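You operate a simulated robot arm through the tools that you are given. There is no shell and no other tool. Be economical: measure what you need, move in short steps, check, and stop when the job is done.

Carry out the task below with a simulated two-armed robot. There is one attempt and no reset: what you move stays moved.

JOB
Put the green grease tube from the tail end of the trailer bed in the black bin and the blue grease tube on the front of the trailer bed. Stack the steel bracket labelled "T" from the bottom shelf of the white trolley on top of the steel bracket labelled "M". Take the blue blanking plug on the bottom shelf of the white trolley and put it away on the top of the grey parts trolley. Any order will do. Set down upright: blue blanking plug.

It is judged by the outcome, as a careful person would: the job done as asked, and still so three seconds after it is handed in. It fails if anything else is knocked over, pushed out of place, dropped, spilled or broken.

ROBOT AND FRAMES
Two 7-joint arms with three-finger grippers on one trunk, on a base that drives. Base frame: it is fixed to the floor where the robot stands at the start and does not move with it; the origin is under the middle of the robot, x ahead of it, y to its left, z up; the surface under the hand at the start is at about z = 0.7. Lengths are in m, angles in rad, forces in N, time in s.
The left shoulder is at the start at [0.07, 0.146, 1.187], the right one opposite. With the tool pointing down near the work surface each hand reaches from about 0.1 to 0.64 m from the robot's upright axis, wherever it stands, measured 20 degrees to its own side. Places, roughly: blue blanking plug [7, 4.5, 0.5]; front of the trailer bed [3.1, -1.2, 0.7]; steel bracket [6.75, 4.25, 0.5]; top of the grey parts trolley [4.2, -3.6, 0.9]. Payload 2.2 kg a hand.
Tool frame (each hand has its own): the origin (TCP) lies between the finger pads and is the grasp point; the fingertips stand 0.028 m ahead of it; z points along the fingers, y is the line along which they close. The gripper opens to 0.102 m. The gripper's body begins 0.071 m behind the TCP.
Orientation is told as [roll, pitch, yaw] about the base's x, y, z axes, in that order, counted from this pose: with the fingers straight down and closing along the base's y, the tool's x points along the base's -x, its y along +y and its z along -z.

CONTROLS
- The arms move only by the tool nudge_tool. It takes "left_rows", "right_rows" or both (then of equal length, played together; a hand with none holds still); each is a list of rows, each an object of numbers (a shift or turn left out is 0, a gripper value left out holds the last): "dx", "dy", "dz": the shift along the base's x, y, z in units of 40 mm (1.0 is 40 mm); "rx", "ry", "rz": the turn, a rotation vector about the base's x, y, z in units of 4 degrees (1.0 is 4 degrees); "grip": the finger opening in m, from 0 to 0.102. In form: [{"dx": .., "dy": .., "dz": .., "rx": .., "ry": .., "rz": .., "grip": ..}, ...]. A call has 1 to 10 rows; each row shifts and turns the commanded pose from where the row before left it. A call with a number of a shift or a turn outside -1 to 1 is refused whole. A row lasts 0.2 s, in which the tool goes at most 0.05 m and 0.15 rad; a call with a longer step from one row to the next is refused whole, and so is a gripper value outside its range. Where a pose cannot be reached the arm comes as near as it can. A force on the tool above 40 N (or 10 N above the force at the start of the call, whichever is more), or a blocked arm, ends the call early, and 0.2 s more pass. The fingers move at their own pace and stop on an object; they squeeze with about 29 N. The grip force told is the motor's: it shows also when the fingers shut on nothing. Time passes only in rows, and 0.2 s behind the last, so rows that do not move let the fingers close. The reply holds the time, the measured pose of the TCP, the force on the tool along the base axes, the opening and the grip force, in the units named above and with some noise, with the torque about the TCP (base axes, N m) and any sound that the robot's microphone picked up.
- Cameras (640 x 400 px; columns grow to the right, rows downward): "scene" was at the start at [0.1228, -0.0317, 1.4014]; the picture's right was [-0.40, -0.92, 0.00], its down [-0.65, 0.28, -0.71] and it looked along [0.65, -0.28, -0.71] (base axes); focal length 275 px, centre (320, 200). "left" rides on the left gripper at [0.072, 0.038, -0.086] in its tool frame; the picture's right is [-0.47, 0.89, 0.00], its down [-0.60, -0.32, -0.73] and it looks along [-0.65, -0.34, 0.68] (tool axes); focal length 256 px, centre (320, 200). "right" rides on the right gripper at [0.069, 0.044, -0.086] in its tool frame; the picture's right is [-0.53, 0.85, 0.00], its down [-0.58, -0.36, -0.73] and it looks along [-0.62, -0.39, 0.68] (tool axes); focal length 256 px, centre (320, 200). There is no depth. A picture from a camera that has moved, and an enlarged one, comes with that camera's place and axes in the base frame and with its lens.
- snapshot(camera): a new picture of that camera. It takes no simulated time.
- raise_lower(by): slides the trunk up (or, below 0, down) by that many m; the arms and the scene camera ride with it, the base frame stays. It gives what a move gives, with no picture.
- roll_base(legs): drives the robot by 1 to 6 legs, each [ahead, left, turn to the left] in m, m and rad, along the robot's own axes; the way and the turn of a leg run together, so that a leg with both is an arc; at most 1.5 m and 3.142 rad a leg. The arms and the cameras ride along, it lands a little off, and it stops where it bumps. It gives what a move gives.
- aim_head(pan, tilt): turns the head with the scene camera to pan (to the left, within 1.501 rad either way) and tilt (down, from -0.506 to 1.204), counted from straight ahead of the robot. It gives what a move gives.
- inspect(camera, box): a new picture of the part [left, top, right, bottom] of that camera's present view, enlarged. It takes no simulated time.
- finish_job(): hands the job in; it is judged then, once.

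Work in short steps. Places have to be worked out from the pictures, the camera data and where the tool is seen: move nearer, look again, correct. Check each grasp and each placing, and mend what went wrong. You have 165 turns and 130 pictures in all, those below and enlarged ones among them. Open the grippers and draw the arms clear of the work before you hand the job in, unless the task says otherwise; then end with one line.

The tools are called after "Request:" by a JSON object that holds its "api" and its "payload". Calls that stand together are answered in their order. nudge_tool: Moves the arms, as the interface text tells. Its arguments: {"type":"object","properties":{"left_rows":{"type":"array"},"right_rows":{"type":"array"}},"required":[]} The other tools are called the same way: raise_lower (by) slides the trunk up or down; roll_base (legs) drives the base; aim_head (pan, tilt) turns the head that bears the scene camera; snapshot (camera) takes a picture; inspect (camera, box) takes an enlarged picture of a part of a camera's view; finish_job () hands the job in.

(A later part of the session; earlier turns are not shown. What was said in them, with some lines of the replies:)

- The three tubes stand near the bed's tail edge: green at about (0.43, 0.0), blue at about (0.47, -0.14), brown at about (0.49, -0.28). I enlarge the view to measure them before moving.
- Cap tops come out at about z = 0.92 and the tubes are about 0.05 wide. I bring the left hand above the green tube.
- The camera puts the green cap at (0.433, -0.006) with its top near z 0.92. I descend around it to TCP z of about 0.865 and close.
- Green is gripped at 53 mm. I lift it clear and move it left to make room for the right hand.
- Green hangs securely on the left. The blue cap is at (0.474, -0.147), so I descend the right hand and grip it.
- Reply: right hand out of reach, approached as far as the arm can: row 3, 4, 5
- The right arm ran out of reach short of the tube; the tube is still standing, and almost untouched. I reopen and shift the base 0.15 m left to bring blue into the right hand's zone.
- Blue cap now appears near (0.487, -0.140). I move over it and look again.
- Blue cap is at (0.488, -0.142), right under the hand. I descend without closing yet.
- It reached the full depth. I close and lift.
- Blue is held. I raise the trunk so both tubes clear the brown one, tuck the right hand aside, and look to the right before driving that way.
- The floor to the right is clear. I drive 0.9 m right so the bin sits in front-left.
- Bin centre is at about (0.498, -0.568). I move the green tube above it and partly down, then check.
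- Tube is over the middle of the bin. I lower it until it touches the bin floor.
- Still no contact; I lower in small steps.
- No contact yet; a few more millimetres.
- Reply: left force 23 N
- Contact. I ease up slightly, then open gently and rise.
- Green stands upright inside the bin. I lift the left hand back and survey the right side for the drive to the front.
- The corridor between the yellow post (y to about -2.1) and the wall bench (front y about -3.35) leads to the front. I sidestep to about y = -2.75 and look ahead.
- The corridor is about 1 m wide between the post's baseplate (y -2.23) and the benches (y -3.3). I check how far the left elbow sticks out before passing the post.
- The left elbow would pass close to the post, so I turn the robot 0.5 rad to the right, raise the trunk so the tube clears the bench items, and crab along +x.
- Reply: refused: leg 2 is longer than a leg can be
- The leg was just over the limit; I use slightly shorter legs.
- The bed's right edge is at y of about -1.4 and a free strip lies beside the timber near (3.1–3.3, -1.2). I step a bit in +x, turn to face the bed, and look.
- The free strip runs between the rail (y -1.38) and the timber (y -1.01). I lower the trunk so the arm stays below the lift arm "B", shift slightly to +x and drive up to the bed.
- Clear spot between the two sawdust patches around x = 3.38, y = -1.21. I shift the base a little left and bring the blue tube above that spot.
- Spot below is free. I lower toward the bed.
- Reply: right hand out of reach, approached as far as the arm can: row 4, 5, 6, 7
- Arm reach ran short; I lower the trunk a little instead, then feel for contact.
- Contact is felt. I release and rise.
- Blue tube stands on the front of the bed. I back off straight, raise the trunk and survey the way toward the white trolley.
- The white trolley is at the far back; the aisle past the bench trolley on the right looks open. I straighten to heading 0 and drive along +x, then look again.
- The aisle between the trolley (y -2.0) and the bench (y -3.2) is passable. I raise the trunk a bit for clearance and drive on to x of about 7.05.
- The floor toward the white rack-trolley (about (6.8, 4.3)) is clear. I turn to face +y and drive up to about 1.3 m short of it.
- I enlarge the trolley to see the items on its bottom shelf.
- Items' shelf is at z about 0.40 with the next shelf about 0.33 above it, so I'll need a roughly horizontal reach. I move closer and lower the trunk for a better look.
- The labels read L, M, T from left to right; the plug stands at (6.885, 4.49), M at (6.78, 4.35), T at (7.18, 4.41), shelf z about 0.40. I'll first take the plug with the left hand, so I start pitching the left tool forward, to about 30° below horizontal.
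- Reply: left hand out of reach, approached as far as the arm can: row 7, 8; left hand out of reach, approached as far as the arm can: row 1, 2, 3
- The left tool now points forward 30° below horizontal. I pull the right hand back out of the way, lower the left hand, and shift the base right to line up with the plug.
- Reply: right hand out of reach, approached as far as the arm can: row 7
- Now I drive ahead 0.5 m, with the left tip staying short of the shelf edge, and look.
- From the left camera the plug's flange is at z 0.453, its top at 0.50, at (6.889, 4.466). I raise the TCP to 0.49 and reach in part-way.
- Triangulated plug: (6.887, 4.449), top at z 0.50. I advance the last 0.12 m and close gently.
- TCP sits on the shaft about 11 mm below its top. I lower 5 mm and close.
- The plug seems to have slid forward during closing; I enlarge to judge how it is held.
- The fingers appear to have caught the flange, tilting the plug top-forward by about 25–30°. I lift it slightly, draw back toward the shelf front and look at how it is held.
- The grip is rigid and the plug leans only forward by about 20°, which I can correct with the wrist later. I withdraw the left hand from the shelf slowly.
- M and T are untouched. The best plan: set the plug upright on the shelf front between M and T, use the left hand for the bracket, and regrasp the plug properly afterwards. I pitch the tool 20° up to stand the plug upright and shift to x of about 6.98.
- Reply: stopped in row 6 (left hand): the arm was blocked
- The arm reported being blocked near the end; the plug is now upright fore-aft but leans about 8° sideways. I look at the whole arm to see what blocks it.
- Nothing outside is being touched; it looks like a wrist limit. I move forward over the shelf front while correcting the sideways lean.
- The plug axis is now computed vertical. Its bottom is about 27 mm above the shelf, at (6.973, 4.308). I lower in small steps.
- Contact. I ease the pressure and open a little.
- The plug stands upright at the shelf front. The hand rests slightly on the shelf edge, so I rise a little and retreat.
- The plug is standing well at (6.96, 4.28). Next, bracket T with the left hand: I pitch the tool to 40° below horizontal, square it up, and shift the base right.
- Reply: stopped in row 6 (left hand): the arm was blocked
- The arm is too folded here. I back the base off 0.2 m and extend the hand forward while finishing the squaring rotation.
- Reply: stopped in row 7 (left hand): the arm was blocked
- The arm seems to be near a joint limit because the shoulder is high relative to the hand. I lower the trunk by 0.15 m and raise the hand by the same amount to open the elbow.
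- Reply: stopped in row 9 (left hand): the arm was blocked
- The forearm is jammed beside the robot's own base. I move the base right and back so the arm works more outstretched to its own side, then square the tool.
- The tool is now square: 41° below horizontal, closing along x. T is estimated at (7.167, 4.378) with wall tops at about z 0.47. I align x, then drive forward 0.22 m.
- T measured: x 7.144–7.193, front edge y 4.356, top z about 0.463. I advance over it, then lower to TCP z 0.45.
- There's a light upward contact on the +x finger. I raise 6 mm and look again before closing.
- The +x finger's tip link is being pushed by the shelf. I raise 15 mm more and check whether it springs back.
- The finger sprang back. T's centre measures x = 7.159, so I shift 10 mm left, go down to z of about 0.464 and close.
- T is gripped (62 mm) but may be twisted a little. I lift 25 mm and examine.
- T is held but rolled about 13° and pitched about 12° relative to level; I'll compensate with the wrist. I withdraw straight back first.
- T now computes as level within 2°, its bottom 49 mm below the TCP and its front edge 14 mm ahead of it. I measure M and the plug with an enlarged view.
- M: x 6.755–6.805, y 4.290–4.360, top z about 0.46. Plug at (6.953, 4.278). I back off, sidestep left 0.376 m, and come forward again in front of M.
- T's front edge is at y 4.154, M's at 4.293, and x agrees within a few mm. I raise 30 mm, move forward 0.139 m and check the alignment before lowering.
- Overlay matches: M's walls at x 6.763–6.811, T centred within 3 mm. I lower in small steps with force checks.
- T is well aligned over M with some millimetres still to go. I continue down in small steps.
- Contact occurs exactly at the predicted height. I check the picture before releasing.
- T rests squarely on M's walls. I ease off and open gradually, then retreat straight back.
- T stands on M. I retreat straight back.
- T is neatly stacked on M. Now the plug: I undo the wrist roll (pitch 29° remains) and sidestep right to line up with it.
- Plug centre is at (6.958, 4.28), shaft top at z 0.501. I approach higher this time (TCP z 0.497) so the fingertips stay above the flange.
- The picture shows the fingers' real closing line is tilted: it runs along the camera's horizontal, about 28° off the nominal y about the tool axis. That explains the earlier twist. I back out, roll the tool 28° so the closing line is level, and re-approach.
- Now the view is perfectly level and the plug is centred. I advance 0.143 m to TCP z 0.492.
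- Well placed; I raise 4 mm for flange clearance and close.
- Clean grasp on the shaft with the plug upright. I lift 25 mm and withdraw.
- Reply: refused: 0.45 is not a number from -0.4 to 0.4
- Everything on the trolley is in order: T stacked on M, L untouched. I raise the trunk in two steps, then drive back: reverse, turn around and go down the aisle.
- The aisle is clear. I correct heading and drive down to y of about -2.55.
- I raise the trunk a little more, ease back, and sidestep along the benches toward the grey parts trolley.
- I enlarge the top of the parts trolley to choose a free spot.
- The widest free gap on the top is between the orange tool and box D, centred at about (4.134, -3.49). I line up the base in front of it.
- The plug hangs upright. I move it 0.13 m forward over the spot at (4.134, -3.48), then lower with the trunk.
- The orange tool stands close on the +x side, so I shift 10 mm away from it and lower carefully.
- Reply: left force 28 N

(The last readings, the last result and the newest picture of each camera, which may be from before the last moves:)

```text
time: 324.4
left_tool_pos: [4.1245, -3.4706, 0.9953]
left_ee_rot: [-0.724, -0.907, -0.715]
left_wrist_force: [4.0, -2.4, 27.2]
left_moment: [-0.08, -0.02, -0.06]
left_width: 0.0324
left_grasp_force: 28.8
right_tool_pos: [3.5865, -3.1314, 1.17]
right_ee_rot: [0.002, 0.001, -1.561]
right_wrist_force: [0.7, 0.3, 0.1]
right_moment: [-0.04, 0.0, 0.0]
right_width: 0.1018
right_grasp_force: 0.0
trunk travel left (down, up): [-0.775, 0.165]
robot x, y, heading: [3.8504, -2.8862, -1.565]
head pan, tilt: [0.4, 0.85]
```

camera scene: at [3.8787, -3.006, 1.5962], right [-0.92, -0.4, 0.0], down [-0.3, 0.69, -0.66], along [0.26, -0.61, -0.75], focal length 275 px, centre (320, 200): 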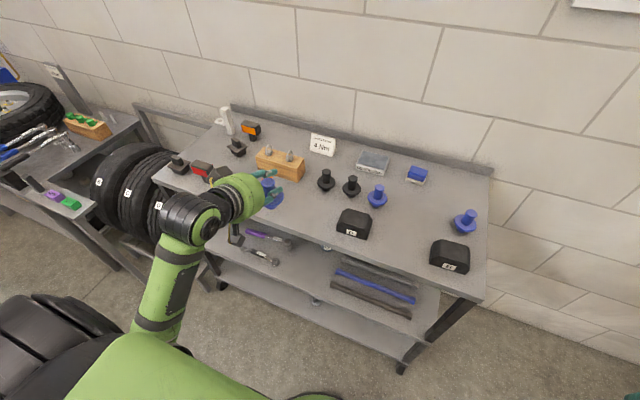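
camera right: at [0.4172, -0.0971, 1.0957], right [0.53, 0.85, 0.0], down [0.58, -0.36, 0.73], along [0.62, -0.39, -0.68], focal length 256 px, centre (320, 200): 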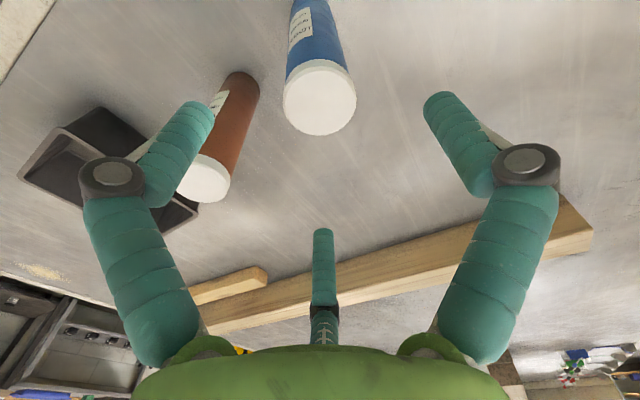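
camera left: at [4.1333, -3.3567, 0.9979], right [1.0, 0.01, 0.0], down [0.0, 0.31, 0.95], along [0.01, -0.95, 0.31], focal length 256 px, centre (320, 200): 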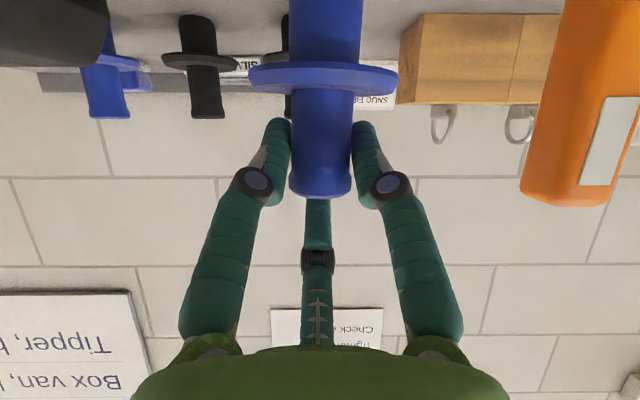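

Contact: the top is at about z 0.917. I relieve the pressure and inspect.

Request:
{"api": "nudge_tool", "payload": {"left_rows": [{"dz": 0.15}, {}]}}

Request:
{"api": "snapshot", "payload": {"camera": "left"}}

Request:
{"api": "inspect", "payload": {"camera": "scene", "box": [230, 100, 370, 200]}}

```text
time: 325.0
left_tool_pos: [4.1233, -3.4711, 0.995]
left_ee_rot: [-0.711, -0.894, -0.727]
left_wrist_force: [2.8, -4.0, 18.2]
left_moment: [-0.35, -0.05, 0.04]
left_width: 0.0324
left_grasp_force: 28.6
right_tool_pos: [3.5871, -3.1345, 1.1691]
right_ee_rot: [0.0, 0.002, -1.563]
right_wrist_force: [0.4, 0.7, 0.6]
right_moment: [0.0, -0.01, 0.02]
right_width: 0.1019
right_grasp_force: 0.1
trunk travel left (down, up): [-0.775, 0.165]
robot x, y, heading: [3.8508, -2.8886, -1.563]
head pan, tilt: [0.4, 0.85]
```

```text
28 pictures are left
camera left: at [4.1226, -3.3563, 0.9653], right [1.0, 0.01, 0.0], down [0.0, 0.32, 0.95], along [0.01, -0.95, 0.32], focal length 256 px, centre (320, 200)
```

left: 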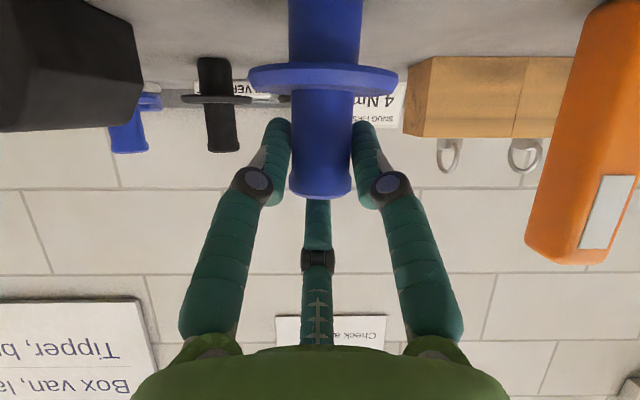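

```text
4.00 times, centred on (300, 150) of scene
camera zoom: at [3.8778, -3.0036, 1.4463], right [-0.92, -0.4, 0.0], down [-0.3, 0.69, -0.66], along [0.26, -0.61, -0.75], focal length 1100 px, centre (400, 400)
```

zoom: 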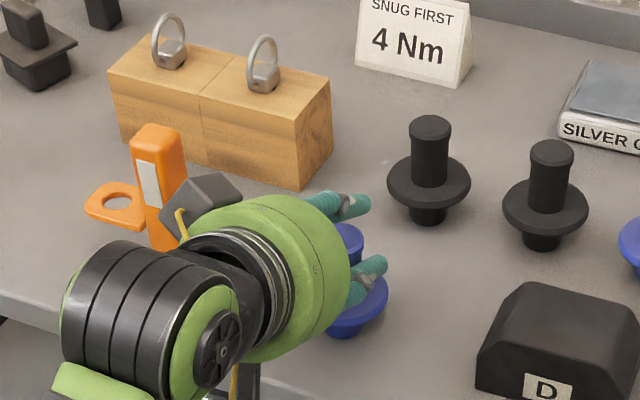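

The plug is upright on the surface; I ease up more until the force is small.

Request:
{"api": "nudge_tool", "payload": {"left_rows": [{"dz": 0.12}, {}]}}

```text
time: 325.6
left_tool_pos: [4.1241, -3.4706, 0.9958]
left_ee_rot: [-0.698, -0.883, -0.736]
left_wrist_force: [-0.2, -2.4, 5.8]
left_moment: [-0.17, 0.07, 0.0]
left_width: 0.0325
left_grasp_force: 28.9
right_tool_pos: [3.5867, -3.1345, 1.1685]
right_ee_rot: [0.002, 0.003, -1.561]
right_wrist_force: [0.3, 0.7, -0.1]
right_moment: [0.0, -0.01, -0.01]
right_width: 0.1019
right_grasp_force: 0.1
trunk travel left (down, up): [-0.775, 0.165]
robot x, y, heading: [3.8465, -2.8841, -1.558]
head pan, tilt: [0.4, 0.85]
```

Force is light now. I open moderately to 60 mm.

Request:
{"api": "nudge_tool", "payload": {"left_rows": [{"dz": 0.04}, {"grip": 0.04}, {"grip": 0.05}, {"grip": 0.062}, {}]}}

Request:
{"api": "snapshot", "payload": {"camera": "left"}}

```text
time: 326.8
left_tool_pos: [4.1249, -3.4737, 0.9983]
left_ee_rot: [-0.702, -0.887, -0.734]
left_wrist_force: [0.0, 0.1, -0.1]
left_moment: [-0.01, 0.02, 0.01]
left_width: 0.062
left_grasp_force: 0.0
right_tool_pos: [3.5882, -3.1355, 1.1693]
right_ee_rot: [0.001, 0.004, -1.561]
right_wrist_force: [0.4, -0.2, -0.1]
right_moment: [0.0, 0.01, -0.01]
right_width: 0.1023
right_grasp_force: 0.1
trunk travel left (down, up): [-0.775, 0.165]
robot x, y, heading: [3.8491, -2.8844, -1.557]
head pan, tilt: [0.4, 0.85]
```

```text
26 pictures are left
camera left: at [4.1233, -3.3566, 0.9692], right [1.0, 0.01, 0.0], down [0.0, 0.31, 0.95], along [0.01, -0.95, 0.31], focal length 256 px, centre (320, 200)
```

left: 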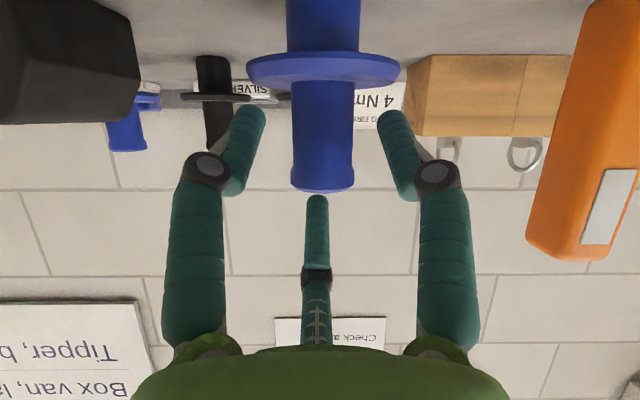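

The plug stands free. I rise straight up clear of it, then withdraw.

Request:
{"api": "nudge_tool", "payload": {"left_rows": [{"dz": 0.3}, {"dz": 0.5}, {"dz": 0.7}, {"dz": 0.8}, {"dz": 0.5}, {"dy": 0.8}, {"dy": 0.9}, {"dy": 0.9}, {"dy": 0.9}, {"dy": 0.9}]}}

Request:
{"api": "inspect", "payload": {"camera": "scene", "box": [170, 80, 450, 260]}}

```text
time: 329.0
left_tool_pos: [4.1386, -3.3623, 1.1059]
left_ee_rot: [-0.701, -0.885, -0.733]
left_wrist_force: [0.0, -1.6, -0.5]
left_moment: [0.01, 0.01, -0.02]
left_width: 0.0617
left_grasp_force: 0.0
left hand out of reach, approached as far as the arm can: row 9, 10
right_tool_pos: [3.5878, -3.1356, 1.1682]
right_ee_rot: [-0.001, 0.004, -1.562]
right_wrist_force: [0.3, 0.3, 0.3]
right_moment: [0.03, 0.0, 0.0]
right_width: 0.1024
right_grasp_force: 0.1
trunk travel left (down, up): [-0.775, 0.165]
robot x, y, heading: [3.8473, -2.8824, -1.56]
head pan, tilt: [0.4, 0.85]
```

```text
2.22 times, centred on (310, 170) of scene
camera zoom: at [3.8791, -3.0058, 1.4462], right [-0.92, -0.4, 0.0], down [-0.3, 0.69, -0.66], along [0.26, -0.61, -0.75], focal length 611 px, centre (342, 267)
```

zoom: 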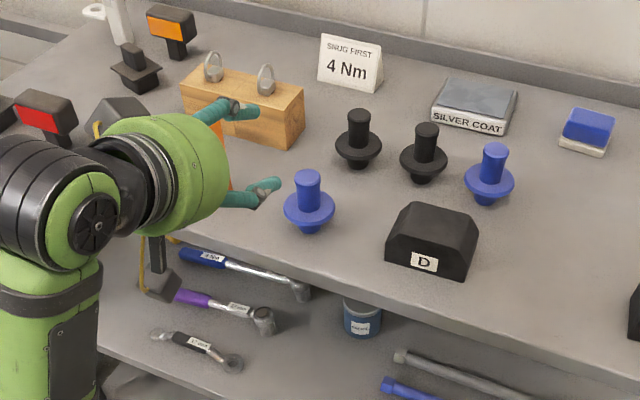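

The plug stands upright on the parts trolley. I raise slightly and back the robot away, then verify the scene.

Request:
{"api": "raise_lower", "payload": {"by": 0.1}}

Request:
{"api": "roll_base", "payload": {"legs": [[-0.35, 0, 0]]}}

Request:
{"api": "aim_head", "payload": {"pan": 0.1, "tilt": 0.65}}

Request:
{"api": "inspect", "payload": {"camera": "scene", "box": [120, 80, 520, 330]}}

```text
time: 330.3
left_tool_pos: [4.1388, -3.3619, 1.2059]
left_ee_rot: [-0.699, -0.884, -0.733]
left_wrist_force: [1.0, 0.3, 0.2]
left_moment: [0.0, -0.01, 0.0]
left_width: 0.0618
left_grasp_force: 0.0
right_tool_pos: [3.5881, -3.1352, 1.2686]
right_ee_rot: [0.001, 0.004, -1.561]
right_wrist_force: [0.0, -0.4, 0.7]
right_moment: [-0.04, -0.01, 0.05]
right_width: 0.1021
right_grasp_force: 0.1
trunk travel left (down, up): [-0.875, 0.065]
robot x, y, heading: [3.8478, -2.8886, -1.56]
head pan, tilt: [0.4, 0.85]
```

```text
time: 332.6
left_tool_pos: [4.1354, -3.0184, 1.2049]
left_ee_rot: [-0.698, -0.885, -0.736]
left_wrist_force: [-0.3, 0.2, -0.3]
left_moment: [-0.03, 0.01, 0.0]
left_width: 0.0618
left_grasp_force: 0.0
right_tool_pos: [3.5839, -2.7907, 1.2694]
right_ee_rot: [-0.001, 0.006, -1.562]
right_wrist_force: [0.6, -0.9, -0.3]
right_moment: [0.04, 0.02, -0.04]
right_width: 0.1019
right_grasp_force: 0.1
trunk travel left (down, up): [-0.875, 0.065]
robot x, y, heading: [3.8467, -2.5408, -1.563]
head pan, tilt: [0.4, 0.85]
```

```text
time: 333.4
left_tool_pos: [4.1358, -3.0148, 1.2071]
left_ee_rot: [-0.702, -0.888, -0.735]
left_wrist_force: [0.2, 0.9, -0.1]
left_moment: [-0.02, -0.03, 0.05]
left_width: 0.062
left_grasp_force: 0.0
right_tool_pos: [3.5832, -2.7882, 1.2693]
right_ee_rot: [0.001, 0.003, -1.562]
right_wrist_force: [0.7, -0.9, 0.1]
right_moment: [-0.02, -0.01, 0.02]
right_width: 0.1021
right_grasp_force: 0.0
trunk travel left (down, up): [-0.875, 0.065]
robot x, y, heading: [3.8451, -2.5427, -1.564]
head pan, tilt: [0.099, 0.649]
```

```text
1.60 times, centred on (320, 205) of scene
camera zoom: at [3.8537, -2.6727, 1.5629], right [-0.99, -0.11, 0.0], down [-0.07, 0.6, -0.8], along [0.09, -0.79, -0.6], focal length 440 px, centre (320, 192)
```

zoom: 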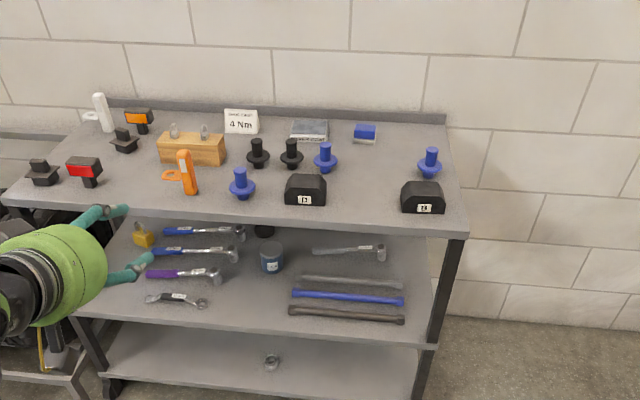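

All items on the trolley top are undisturbed and the plug is upright. I open the left gripper fully; both arms are clear.

Request:
{"api": "nudge_tool", "payload": {"left_rows": [{"grip": 0.1}, {"grip": 0.1}, {}]}}

Request:
{"api": "finish_job", "payload": {}}

```text
time: 334.2
left_tool_pos: [4.1346, -3.0156, 1.2063]
left_ee_rot: [-0.699, -0.885, -0.734]
left_wrist_force: [-0.1, 0.0, 0.9]
left_moment: [0.01, 0.0, 0.02]
left_width: 0.1
left_grasp_force: 0.2
right_tool_pos: [3.5838, -2.7891, 1.2693]
right_ee_rot: [0.001, 0.004, -1.562]
right_wrist_force: [-0.4, 0.0, 0.4]
right_moment: [0.01, -0.03, 0.01]
right_width: 0.1019
right_grasp_force: 0.0
trunk travel left (down, up): [-0.875, 0.065]
robot x, y, heading: [3.8459, -2.5377, -1.563]
head pan, tilt: [0.099, 0.649]
```

```text
The job is handed in.
```

The job is done and handed in: the green tube is in the black bin, the blue tube is on the front of the trailer bed, bracket T is stacked on M, and the blue plug stands upright on top of the grey parts trolley.
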